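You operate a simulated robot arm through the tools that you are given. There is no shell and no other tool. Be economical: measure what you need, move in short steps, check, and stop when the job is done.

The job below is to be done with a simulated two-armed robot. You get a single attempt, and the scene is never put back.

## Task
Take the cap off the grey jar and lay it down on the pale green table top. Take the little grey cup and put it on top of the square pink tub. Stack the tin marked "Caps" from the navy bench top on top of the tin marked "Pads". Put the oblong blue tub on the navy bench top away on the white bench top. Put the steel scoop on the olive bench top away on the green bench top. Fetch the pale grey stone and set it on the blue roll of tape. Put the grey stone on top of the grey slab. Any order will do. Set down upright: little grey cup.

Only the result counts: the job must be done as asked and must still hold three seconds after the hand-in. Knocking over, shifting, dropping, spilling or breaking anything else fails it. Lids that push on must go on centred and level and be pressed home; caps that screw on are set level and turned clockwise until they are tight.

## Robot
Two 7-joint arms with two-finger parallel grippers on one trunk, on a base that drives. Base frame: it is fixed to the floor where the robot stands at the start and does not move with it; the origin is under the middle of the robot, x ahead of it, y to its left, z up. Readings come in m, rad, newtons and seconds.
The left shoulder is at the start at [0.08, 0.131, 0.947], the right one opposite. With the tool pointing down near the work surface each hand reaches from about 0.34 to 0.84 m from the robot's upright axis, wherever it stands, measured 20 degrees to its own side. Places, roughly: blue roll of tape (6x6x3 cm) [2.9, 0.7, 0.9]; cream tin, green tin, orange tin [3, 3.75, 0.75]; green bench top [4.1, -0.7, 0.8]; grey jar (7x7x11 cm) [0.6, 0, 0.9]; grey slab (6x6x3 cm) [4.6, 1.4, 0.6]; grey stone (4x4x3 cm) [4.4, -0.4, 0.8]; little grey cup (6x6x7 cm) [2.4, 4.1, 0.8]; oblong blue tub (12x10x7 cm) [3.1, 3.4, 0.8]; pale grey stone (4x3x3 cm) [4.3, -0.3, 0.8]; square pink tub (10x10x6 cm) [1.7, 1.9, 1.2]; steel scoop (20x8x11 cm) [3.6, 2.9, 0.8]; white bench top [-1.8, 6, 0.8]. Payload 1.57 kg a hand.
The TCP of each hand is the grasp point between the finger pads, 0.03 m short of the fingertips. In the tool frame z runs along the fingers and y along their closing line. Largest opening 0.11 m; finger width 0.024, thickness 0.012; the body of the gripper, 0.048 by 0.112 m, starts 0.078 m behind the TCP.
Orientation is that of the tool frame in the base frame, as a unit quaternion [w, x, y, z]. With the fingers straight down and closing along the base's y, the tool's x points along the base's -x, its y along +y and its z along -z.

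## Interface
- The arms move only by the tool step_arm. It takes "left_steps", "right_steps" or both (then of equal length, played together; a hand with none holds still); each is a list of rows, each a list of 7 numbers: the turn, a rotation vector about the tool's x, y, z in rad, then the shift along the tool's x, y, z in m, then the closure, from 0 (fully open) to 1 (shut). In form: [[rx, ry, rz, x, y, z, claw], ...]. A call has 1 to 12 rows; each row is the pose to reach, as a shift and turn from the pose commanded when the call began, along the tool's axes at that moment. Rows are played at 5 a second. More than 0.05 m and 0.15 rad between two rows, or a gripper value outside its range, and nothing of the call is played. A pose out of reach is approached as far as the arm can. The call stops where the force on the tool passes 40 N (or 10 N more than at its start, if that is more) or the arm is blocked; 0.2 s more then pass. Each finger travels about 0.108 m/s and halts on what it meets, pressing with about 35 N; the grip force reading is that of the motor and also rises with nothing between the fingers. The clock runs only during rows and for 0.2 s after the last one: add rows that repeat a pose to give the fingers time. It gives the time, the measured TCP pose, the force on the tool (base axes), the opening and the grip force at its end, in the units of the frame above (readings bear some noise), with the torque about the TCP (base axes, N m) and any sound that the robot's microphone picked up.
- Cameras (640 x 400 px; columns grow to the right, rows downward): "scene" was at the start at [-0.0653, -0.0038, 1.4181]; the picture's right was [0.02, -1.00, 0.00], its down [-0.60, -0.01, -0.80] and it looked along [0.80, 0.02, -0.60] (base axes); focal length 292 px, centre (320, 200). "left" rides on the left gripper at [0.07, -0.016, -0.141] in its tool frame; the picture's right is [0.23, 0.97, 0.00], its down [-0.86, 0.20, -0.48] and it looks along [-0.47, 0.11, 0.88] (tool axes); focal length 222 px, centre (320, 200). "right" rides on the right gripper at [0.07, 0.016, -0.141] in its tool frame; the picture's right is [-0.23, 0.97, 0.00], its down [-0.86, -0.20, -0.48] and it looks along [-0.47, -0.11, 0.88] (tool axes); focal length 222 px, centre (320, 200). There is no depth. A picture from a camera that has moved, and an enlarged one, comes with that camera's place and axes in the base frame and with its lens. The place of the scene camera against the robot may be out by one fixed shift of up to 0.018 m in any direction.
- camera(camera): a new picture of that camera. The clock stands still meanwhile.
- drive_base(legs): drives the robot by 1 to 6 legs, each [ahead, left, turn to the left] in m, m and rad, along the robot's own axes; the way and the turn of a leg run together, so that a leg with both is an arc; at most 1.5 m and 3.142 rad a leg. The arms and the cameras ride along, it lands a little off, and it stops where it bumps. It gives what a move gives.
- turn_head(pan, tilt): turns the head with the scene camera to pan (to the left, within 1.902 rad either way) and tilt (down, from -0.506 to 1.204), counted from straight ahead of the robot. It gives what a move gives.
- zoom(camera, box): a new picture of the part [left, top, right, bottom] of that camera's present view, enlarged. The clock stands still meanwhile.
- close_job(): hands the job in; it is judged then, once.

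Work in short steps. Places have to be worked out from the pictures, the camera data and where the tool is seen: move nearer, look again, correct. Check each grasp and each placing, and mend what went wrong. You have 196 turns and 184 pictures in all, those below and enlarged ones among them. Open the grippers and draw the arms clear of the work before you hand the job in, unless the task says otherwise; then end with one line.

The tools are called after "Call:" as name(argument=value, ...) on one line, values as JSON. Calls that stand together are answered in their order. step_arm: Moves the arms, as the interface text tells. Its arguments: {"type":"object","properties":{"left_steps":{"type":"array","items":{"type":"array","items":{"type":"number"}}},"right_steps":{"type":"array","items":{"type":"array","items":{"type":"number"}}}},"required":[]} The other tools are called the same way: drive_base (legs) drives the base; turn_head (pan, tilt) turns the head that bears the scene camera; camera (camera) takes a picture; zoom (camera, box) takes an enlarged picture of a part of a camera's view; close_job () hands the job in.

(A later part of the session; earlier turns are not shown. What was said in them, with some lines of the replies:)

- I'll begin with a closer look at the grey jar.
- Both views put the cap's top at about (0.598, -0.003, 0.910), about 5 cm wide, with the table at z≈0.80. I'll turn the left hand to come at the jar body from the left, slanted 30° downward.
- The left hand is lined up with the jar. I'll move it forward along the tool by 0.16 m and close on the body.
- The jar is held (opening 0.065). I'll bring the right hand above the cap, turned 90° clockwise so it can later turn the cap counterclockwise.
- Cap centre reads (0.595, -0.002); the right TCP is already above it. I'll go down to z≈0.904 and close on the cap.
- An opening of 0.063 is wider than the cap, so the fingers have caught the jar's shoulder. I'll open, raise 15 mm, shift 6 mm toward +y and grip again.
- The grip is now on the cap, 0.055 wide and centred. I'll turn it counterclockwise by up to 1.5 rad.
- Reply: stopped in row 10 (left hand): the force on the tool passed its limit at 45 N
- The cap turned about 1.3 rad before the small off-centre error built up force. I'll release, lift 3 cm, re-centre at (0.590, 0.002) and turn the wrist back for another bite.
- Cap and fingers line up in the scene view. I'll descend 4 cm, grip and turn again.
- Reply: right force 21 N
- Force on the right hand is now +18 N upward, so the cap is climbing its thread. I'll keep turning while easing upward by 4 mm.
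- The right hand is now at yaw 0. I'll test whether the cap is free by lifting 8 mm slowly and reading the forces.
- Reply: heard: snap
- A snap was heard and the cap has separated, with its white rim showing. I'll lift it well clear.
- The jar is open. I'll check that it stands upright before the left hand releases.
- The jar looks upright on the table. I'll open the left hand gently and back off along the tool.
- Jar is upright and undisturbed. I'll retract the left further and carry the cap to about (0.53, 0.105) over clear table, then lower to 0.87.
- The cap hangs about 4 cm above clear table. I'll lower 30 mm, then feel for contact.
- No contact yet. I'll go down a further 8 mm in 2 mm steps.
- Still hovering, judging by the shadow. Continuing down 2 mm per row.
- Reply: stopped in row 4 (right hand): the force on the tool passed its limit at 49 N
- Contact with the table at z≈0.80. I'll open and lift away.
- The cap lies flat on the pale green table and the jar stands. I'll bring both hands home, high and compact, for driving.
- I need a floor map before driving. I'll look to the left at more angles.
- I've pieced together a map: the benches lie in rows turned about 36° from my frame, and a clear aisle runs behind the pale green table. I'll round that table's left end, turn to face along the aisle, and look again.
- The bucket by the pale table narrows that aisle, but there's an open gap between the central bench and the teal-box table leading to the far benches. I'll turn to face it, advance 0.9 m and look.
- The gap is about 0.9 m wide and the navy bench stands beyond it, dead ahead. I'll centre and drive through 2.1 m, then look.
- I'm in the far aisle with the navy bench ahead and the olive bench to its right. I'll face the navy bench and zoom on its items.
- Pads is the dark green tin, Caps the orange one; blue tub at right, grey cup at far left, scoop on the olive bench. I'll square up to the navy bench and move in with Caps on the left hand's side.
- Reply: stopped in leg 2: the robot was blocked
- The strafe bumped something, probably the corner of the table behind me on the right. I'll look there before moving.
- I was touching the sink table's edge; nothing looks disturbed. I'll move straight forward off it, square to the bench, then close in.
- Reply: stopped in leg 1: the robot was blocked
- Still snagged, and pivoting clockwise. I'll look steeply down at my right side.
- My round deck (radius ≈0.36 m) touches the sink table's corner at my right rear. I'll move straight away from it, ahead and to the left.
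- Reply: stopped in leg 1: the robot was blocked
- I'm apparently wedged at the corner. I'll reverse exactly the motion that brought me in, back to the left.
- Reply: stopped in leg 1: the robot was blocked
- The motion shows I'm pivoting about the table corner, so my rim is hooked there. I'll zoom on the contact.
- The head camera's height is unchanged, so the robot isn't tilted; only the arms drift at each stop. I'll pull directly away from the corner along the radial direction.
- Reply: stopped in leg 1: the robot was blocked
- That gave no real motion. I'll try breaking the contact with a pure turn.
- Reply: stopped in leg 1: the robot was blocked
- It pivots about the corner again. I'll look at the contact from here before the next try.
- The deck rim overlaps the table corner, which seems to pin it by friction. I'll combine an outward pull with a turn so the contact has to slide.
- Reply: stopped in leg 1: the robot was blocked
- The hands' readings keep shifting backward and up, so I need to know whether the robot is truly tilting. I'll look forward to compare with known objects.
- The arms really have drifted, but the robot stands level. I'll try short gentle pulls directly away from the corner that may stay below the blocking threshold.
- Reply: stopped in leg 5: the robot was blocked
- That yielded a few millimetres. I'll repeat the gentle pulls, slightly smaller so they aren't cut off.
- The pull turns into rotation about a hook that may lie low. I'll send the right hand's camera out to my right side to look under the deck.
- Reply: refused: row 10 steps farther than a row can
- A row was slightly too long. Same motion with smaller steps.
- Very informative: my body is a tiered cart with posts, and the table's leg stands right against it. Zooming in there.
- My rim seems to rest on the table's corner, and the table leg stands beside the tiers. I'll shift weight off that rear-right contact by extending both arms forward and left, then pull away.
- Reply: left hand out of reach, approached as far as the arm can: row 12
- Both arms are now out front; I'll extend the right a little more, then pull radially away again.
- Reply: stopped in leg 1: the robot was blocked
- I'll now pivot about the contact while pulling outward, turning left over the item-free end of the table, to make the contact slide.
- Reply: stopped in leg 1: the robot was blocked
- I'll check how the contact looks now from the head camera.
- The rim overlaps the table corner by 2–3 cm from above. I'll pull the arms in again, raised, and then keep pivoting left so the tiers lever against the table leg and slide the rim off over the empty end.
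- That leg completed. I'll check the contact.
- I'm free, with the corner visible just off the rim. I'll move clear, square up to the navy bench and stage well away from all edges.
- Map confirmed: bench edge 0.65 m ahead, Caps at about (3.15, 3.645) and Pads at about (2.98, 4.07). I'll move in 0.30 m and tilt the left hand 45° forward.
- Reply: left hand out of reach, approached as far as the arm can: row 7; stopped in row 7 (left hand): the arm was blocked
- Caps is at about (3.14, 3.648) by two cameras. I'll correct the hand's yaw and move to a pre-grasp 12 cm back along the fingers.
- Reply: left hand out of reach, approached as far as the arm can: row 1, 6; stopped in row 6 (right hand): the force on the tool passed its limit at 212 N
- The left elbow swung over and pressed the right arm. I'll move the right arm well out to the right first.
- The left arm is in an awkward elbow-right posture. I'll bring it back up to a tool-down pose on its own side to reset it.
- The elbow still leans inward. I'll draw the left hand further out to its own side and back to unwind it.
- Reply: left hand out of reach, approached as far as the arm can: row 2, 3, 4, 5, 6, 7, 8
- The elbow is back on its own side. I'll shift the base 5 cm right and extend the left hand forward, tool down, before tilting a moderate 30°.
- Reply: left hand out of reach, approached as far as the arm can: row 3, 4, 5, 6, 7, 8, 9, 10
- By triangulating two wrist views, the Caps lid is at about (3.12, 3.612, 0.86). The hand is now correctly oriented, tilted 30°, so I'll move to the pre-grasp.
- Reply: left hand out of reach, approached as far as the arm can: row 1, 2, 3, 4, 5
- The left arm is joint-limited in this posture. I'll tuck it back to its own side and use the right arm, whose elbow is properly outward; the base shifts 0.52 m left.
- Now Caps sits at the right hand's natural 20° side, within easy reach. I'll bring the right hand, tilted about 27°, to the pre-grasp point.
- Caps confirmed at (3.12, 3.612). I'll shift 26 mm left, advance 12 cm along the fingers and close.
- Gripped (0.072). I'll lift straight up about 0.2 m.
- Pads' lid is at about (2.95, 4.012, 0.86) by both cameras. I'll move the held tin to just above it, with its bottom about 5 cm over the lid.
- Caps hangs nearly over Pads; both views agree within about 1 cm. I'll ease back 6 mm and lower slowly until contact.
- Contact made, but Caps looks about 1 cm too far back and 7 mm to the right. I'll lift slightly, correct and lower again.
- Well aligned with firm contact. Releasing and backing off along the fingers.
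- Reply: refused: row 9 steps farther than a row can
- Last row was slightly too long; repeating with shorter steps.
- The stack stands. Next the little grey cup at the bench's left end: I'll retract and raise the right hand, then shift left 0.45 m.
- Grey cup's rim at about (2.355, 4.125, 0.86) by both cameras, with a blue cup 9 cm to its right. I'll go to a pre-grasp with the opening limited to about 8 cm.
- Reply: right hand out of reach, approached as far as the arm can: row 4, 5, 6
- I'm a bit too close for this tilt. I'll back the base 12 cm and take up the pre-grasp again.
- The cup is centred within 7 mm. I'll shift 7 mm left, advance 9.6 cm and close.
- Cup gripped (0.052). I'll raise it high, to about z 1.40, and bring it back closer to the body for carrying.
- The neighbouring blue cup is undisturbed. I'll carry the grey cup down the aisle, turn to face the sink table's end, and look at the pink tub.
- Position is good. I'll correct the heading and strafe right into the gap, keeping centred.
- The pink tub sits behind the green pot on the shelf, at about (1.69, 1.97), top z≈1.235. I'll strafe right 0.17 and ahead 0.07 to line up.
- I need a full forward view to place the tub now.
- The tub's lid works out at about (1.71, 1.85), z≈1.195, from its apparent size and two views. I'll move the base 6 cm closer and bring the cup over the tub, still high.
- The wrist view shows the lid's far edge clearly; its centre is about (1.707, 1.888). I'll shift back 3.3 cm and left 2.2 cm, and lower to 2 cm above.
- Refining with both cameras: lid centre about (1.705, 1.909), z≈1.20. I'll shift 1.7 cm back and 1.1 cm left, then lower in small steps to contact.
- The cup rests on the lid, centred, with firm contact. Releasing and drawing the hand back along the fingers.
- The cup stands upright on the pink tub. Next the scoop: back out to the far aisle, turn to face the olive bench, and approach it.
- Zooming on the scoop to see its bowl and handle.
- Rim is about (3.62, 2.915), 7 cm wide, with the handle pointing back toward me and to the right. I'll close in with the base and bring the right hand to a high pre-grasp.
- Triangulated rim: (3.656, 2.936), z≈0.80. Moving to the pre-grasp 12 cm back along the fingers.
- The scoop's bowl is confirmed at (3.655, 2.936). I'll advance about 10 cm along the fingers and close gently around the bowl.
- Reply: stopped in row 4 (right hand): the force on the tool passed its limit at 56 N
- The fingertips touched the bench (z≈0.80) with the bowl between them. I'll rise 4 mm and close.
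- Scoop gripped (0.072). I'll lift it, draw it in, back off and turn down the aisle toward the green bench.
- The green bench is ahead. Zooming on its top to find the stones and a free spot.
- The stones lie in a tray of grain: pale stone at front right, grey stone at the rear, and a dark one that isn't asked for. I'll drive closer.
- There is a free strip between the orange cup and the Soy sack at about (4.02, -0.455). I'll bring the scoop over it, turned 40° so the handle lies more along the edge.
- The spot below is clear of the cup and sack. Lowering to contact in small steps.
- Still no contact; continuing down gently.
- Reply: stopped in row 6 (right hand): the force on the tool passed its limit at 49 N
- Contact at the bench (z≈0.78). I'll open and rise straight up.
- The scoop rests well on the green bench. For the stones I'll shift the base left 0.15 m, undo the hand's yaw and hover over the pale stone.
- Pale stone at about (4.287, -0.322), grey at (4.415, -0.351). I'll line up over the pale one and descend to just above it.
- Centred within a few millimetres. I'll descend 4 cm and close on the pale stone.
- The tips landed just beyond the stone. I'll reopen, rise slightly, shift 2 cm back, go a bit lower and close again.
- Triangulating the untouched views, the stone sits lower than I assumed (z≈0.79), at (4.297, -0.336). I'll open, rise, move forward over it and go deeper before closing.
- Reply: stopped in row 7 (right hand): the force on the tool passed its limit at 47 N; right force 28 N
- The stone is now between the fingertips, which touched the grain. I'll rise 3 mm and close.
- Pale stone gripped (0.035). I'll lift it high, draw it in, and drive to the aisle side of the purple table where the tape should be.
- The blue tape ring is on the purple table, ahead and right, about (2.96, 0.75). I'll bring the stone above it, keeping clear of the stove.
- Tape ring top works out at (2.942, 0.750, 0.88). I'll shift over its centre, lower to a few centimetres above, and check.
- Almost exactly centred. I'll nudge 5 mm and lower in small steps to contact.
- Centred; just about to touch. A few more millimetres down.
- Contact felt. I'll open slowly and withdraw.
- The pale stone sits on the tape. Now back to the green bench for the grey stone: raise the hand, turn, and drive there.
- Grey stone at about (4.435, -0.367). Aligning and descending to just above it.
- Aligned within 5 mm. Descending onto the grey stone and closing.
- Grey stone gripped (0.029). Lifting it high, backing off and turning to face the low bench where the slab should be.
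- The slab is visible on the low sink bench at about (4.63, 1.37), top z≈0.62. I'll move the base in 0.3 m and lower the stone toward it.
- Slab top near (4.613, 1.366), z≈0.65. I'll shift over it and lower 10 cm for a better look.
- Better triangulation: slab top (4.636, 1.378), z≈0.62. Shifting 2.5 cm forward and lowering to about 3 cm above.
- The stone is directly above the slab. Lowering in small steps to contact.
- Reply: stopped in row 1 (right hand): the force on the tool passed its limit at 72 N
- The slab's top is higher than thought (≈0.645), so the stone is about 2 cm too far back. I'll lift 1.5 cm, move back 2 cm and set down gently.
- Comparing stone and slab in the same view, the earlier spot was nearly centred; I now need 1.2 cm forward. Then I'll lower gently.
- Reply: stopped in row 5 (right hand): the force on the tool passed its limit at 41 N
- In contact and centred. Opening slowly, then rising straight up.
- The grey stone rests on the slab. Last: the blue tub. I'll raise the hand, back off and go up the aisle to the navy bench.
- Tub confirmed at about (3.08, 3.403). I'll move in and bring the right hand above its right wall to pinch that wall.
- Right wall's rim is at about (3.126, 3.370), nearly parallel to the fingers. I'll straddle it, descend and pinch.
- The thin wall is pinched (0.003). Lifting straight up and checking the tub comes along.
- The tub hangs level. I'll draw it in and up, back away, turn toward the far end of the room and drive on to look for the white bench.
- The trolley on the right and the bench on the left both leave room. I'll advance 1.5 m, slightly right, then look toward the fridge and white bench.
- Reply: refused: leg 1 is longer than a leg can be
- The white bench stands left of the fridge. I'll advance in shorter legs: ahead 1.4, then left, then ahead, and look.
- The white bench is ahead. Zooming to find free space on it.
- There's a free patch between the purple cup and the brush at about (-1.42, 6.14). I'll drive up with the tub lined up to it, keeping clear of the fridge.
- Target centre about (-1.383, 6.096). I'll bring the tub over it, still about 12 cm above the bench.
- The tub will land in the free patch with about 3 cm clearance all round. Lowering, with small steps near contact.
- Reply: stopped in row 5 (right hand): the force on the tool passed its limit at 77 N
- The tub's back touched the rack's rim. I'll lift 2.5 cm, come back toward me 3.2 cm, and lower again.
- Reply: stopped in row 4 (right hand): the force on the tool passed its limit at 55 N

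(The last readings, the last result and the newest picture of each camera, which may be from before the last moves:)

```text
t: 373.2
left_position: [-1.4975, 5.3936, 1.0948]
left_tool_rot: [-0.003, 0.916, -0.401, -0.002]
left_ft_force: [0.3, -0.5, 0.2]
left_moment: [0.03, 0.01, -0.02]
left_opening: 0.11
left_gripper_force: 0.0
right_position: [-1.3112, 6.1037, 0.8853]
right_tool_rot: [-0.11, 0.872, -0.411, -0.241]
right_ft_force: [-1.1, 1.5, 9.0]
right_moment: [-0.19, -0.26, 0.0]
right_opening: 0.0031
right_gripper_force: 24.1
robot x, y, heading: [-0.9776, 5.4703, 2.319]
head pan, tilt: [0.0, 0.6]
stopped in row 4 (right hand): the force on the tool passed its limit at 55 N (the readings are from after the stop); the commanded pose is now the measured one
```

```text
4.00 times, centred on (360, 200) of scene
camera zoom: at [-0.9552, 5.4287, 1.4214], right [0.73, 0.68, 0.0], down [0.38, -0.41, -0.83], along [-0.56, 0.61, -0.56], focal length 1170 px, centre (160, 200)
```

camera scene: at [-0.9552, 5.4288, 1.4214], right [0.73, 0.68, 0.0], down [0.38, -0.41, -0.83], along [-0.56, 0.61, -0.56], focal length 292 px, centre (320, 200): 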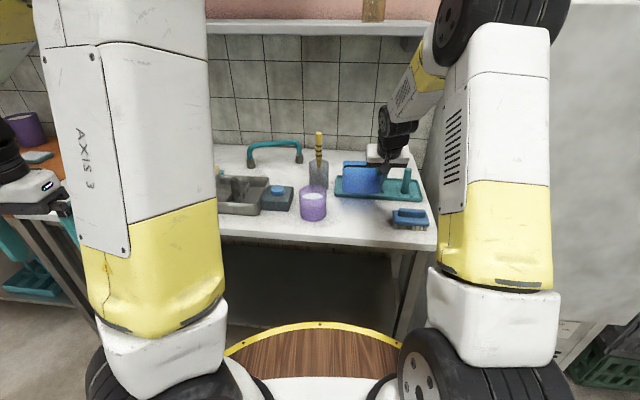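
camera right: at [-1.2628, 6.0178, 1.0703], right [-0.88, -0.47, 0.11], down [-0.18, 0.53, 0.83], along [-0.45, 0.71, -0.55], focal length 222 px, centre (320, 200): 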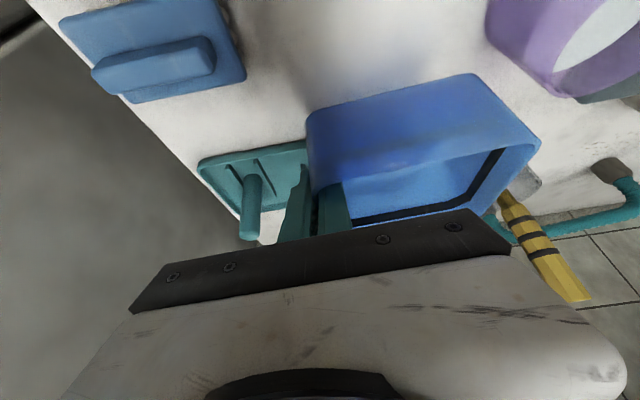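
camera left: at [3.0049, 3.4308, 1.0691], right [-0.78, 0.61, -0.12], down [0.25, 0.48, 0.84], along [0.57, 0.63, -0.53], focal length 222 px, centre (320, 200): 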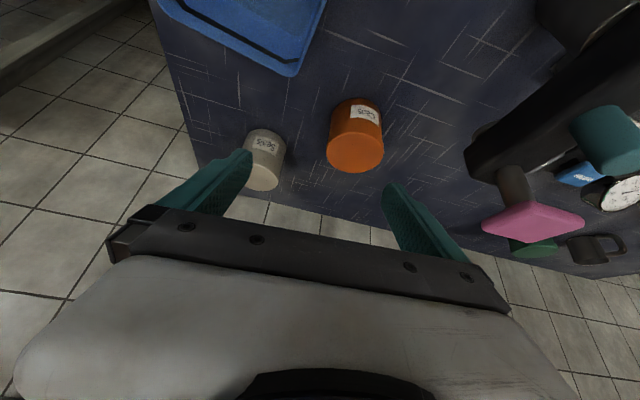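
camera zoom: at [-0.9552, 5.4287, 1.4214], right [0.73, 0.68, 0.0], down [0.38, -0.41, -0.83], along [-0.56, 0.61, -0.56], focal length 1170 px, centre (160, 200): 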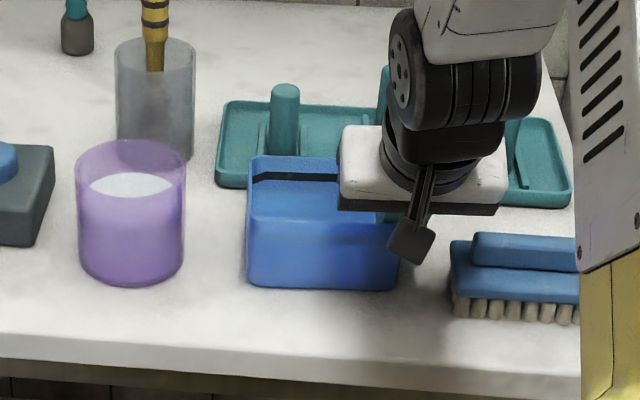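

Contact at the same height, so this is the bench itself (z≈0.83); the tub sits flat and clear of the rack. Opening a little and rising straight up.

Call:
step_arm(right_steps=[[0, 0, 0, 0, 0, 0, 0.85], [0, 0, 0, 0, 0, 0, 0.75], [0, 0, 0, 0, 0, 0, 0.75], [0, 0, 0, -0.0095, 0, -0.0176, 0.75], [0, 0, 0, -0.0238, 0, -0.044, 0.75], [0, 0, 0, -0.0428, 0, -0.0793, 0.75], [0, 0, 0, -0.0618, 0, -0.1145, 0.75], [0, 0, 0, -0.07, 0, -0.155, 0.6], [0, 0, 0, -0.06, 0, -0.195, 0.5]])

Call:
zoom(camera="scene", box=[280, 150, 440, 250])

```text
t: 375.2
left_position: [-1.4967, 5.3943, 1.0938]
left_tool_rot: [-0.002, 0.916, -0.401, -0.001]
left_ft_force: [0.0, 0.1, 0.2]
left_moment: [-0.02, -0.04, 0.0]
left_opening: 0.1102
left_gripper_force: 0.1
right_position: [-1.2799, 6.0662, 1.083]
right_tool_rot: [-0.11, 0.873, -0.412, -0.237]
right_ft_force: [-0.1, 0.4, 0.4]
right_moment: [-0.02, 0.02, -0.02]
right_opening: 0.0549
right_gripper_force: 0.0
robot x, y, heading: [-0.9795, 5.4727, 2.315]
head pan, tilt: [0.0, 0.6]
```

```text
4.00 times, centred on (360, 200) of scene
camera zoom: at [-0.9558, 5.4294, 1.4215], right [0.73, 0.68, 0.0], down [0.38, -0.41, -0.82], along [-0.56, 0.6, -0.57], focal length 1170 px, centre (160, 200)
```

zoom: 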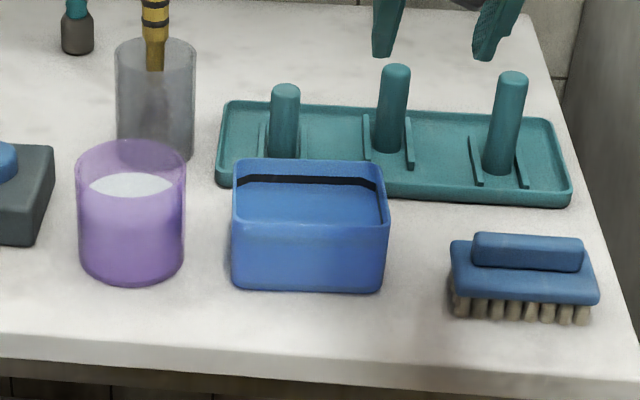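

The tub stands flat on the white bench with nothing else disturbed. I'll open the gripper, draw the arm back and back the base away.

Call:
step_arm(right_steps=[[0, 0, 0, 0.02, 0, -0.035, 0.3], [0, 0, 0, 0.05, 0, -0.06, 0.1], [0, 0, 0, 0.085, 0, -0.08, 0], [0, 0, 0, 0.12, 0, -0.1, 0]])

Call:
drive_base(legs=[[-0.3, 0, 0]])

Call:
camera(camera="scene")

```text
t: 376.2
left_position: [-1.4979, 5.3947, 1.0942]
left_tool_rot: [-0.002, 0.916, -0.401, -0.002]
left_ft_force: [-0.2, 0.4, -0.1]
left_moment: [-0.03, -0.05, 0.01]
left_opening: 0.1099
left_gripper_force: 0.0
right_position: [-1.1785, 5.9485, 1.1073]
right_tool_rot: [-0.11, 0.873, -0.413, -0.237]
right_ft_force: [0.0, -0.5, -1.3]
right_moment: [0.01, -0.02, 0.01]
right_opening: 0.1103
right_gripper_force: 0.0
robot x, y, heading: [-0.9761, 5.4733, 2.32]
head pan, tilt: [0.0, 0.6]
```

```text
t: 378.3
left_position: [-1.2909, 5.1712, 1.0942]
left_tool_rot: [-0.002, 0.916, -0.401, -0.001]
left_ft_force: [0.3, 0.6, -1.2]
left_moment: [0.0, -0.01, 0.02]
left_opening: 0.1101
left_gripper_force: 0.0
right_position: [-0.9741, 5.7256, 1.1068]
right_tool_rot: [-0.109, 0.873, -0.411, -0.238]
right_ft_force: [0.4, 0.5, 0.0]
right_moment: [0.02, 0.02, -0.01]
right_opening: 0.1101
right_gripper_force: 0.0
robot x, y, heading: [-0.7765, 5.2525, 2.319]
head pan, tilt: [0.0, 0.6]
```

```text
18 pictures are left
camera scene: at [-0.7497, 5.2072, 1.4214], right [0.73, 0.68, 0.0], down [0.38, -0.41, -0.82], along [-0.56, 0.6, -0.57], focal length 292 px, centre (320, 200)
```

scene: 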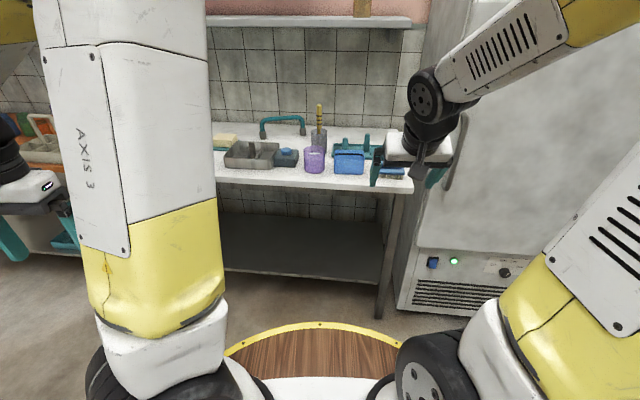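

All seven jobs are done and were checked as they were placed. Both grippers are open and clear of the work, so I'm handing the job in.

Call:
close_job()

```text
The job is handed in.
```

I finished all seven jobs and handed in, but partway through my base got stuck against the sink table's corner for several moves. I checked each item by camera after setting it down. I looked over the sink table after the snag and saw nothing disturbed. The pink tub moved by roughly a centimetre as I let go of the cup, which stayed upright on it.
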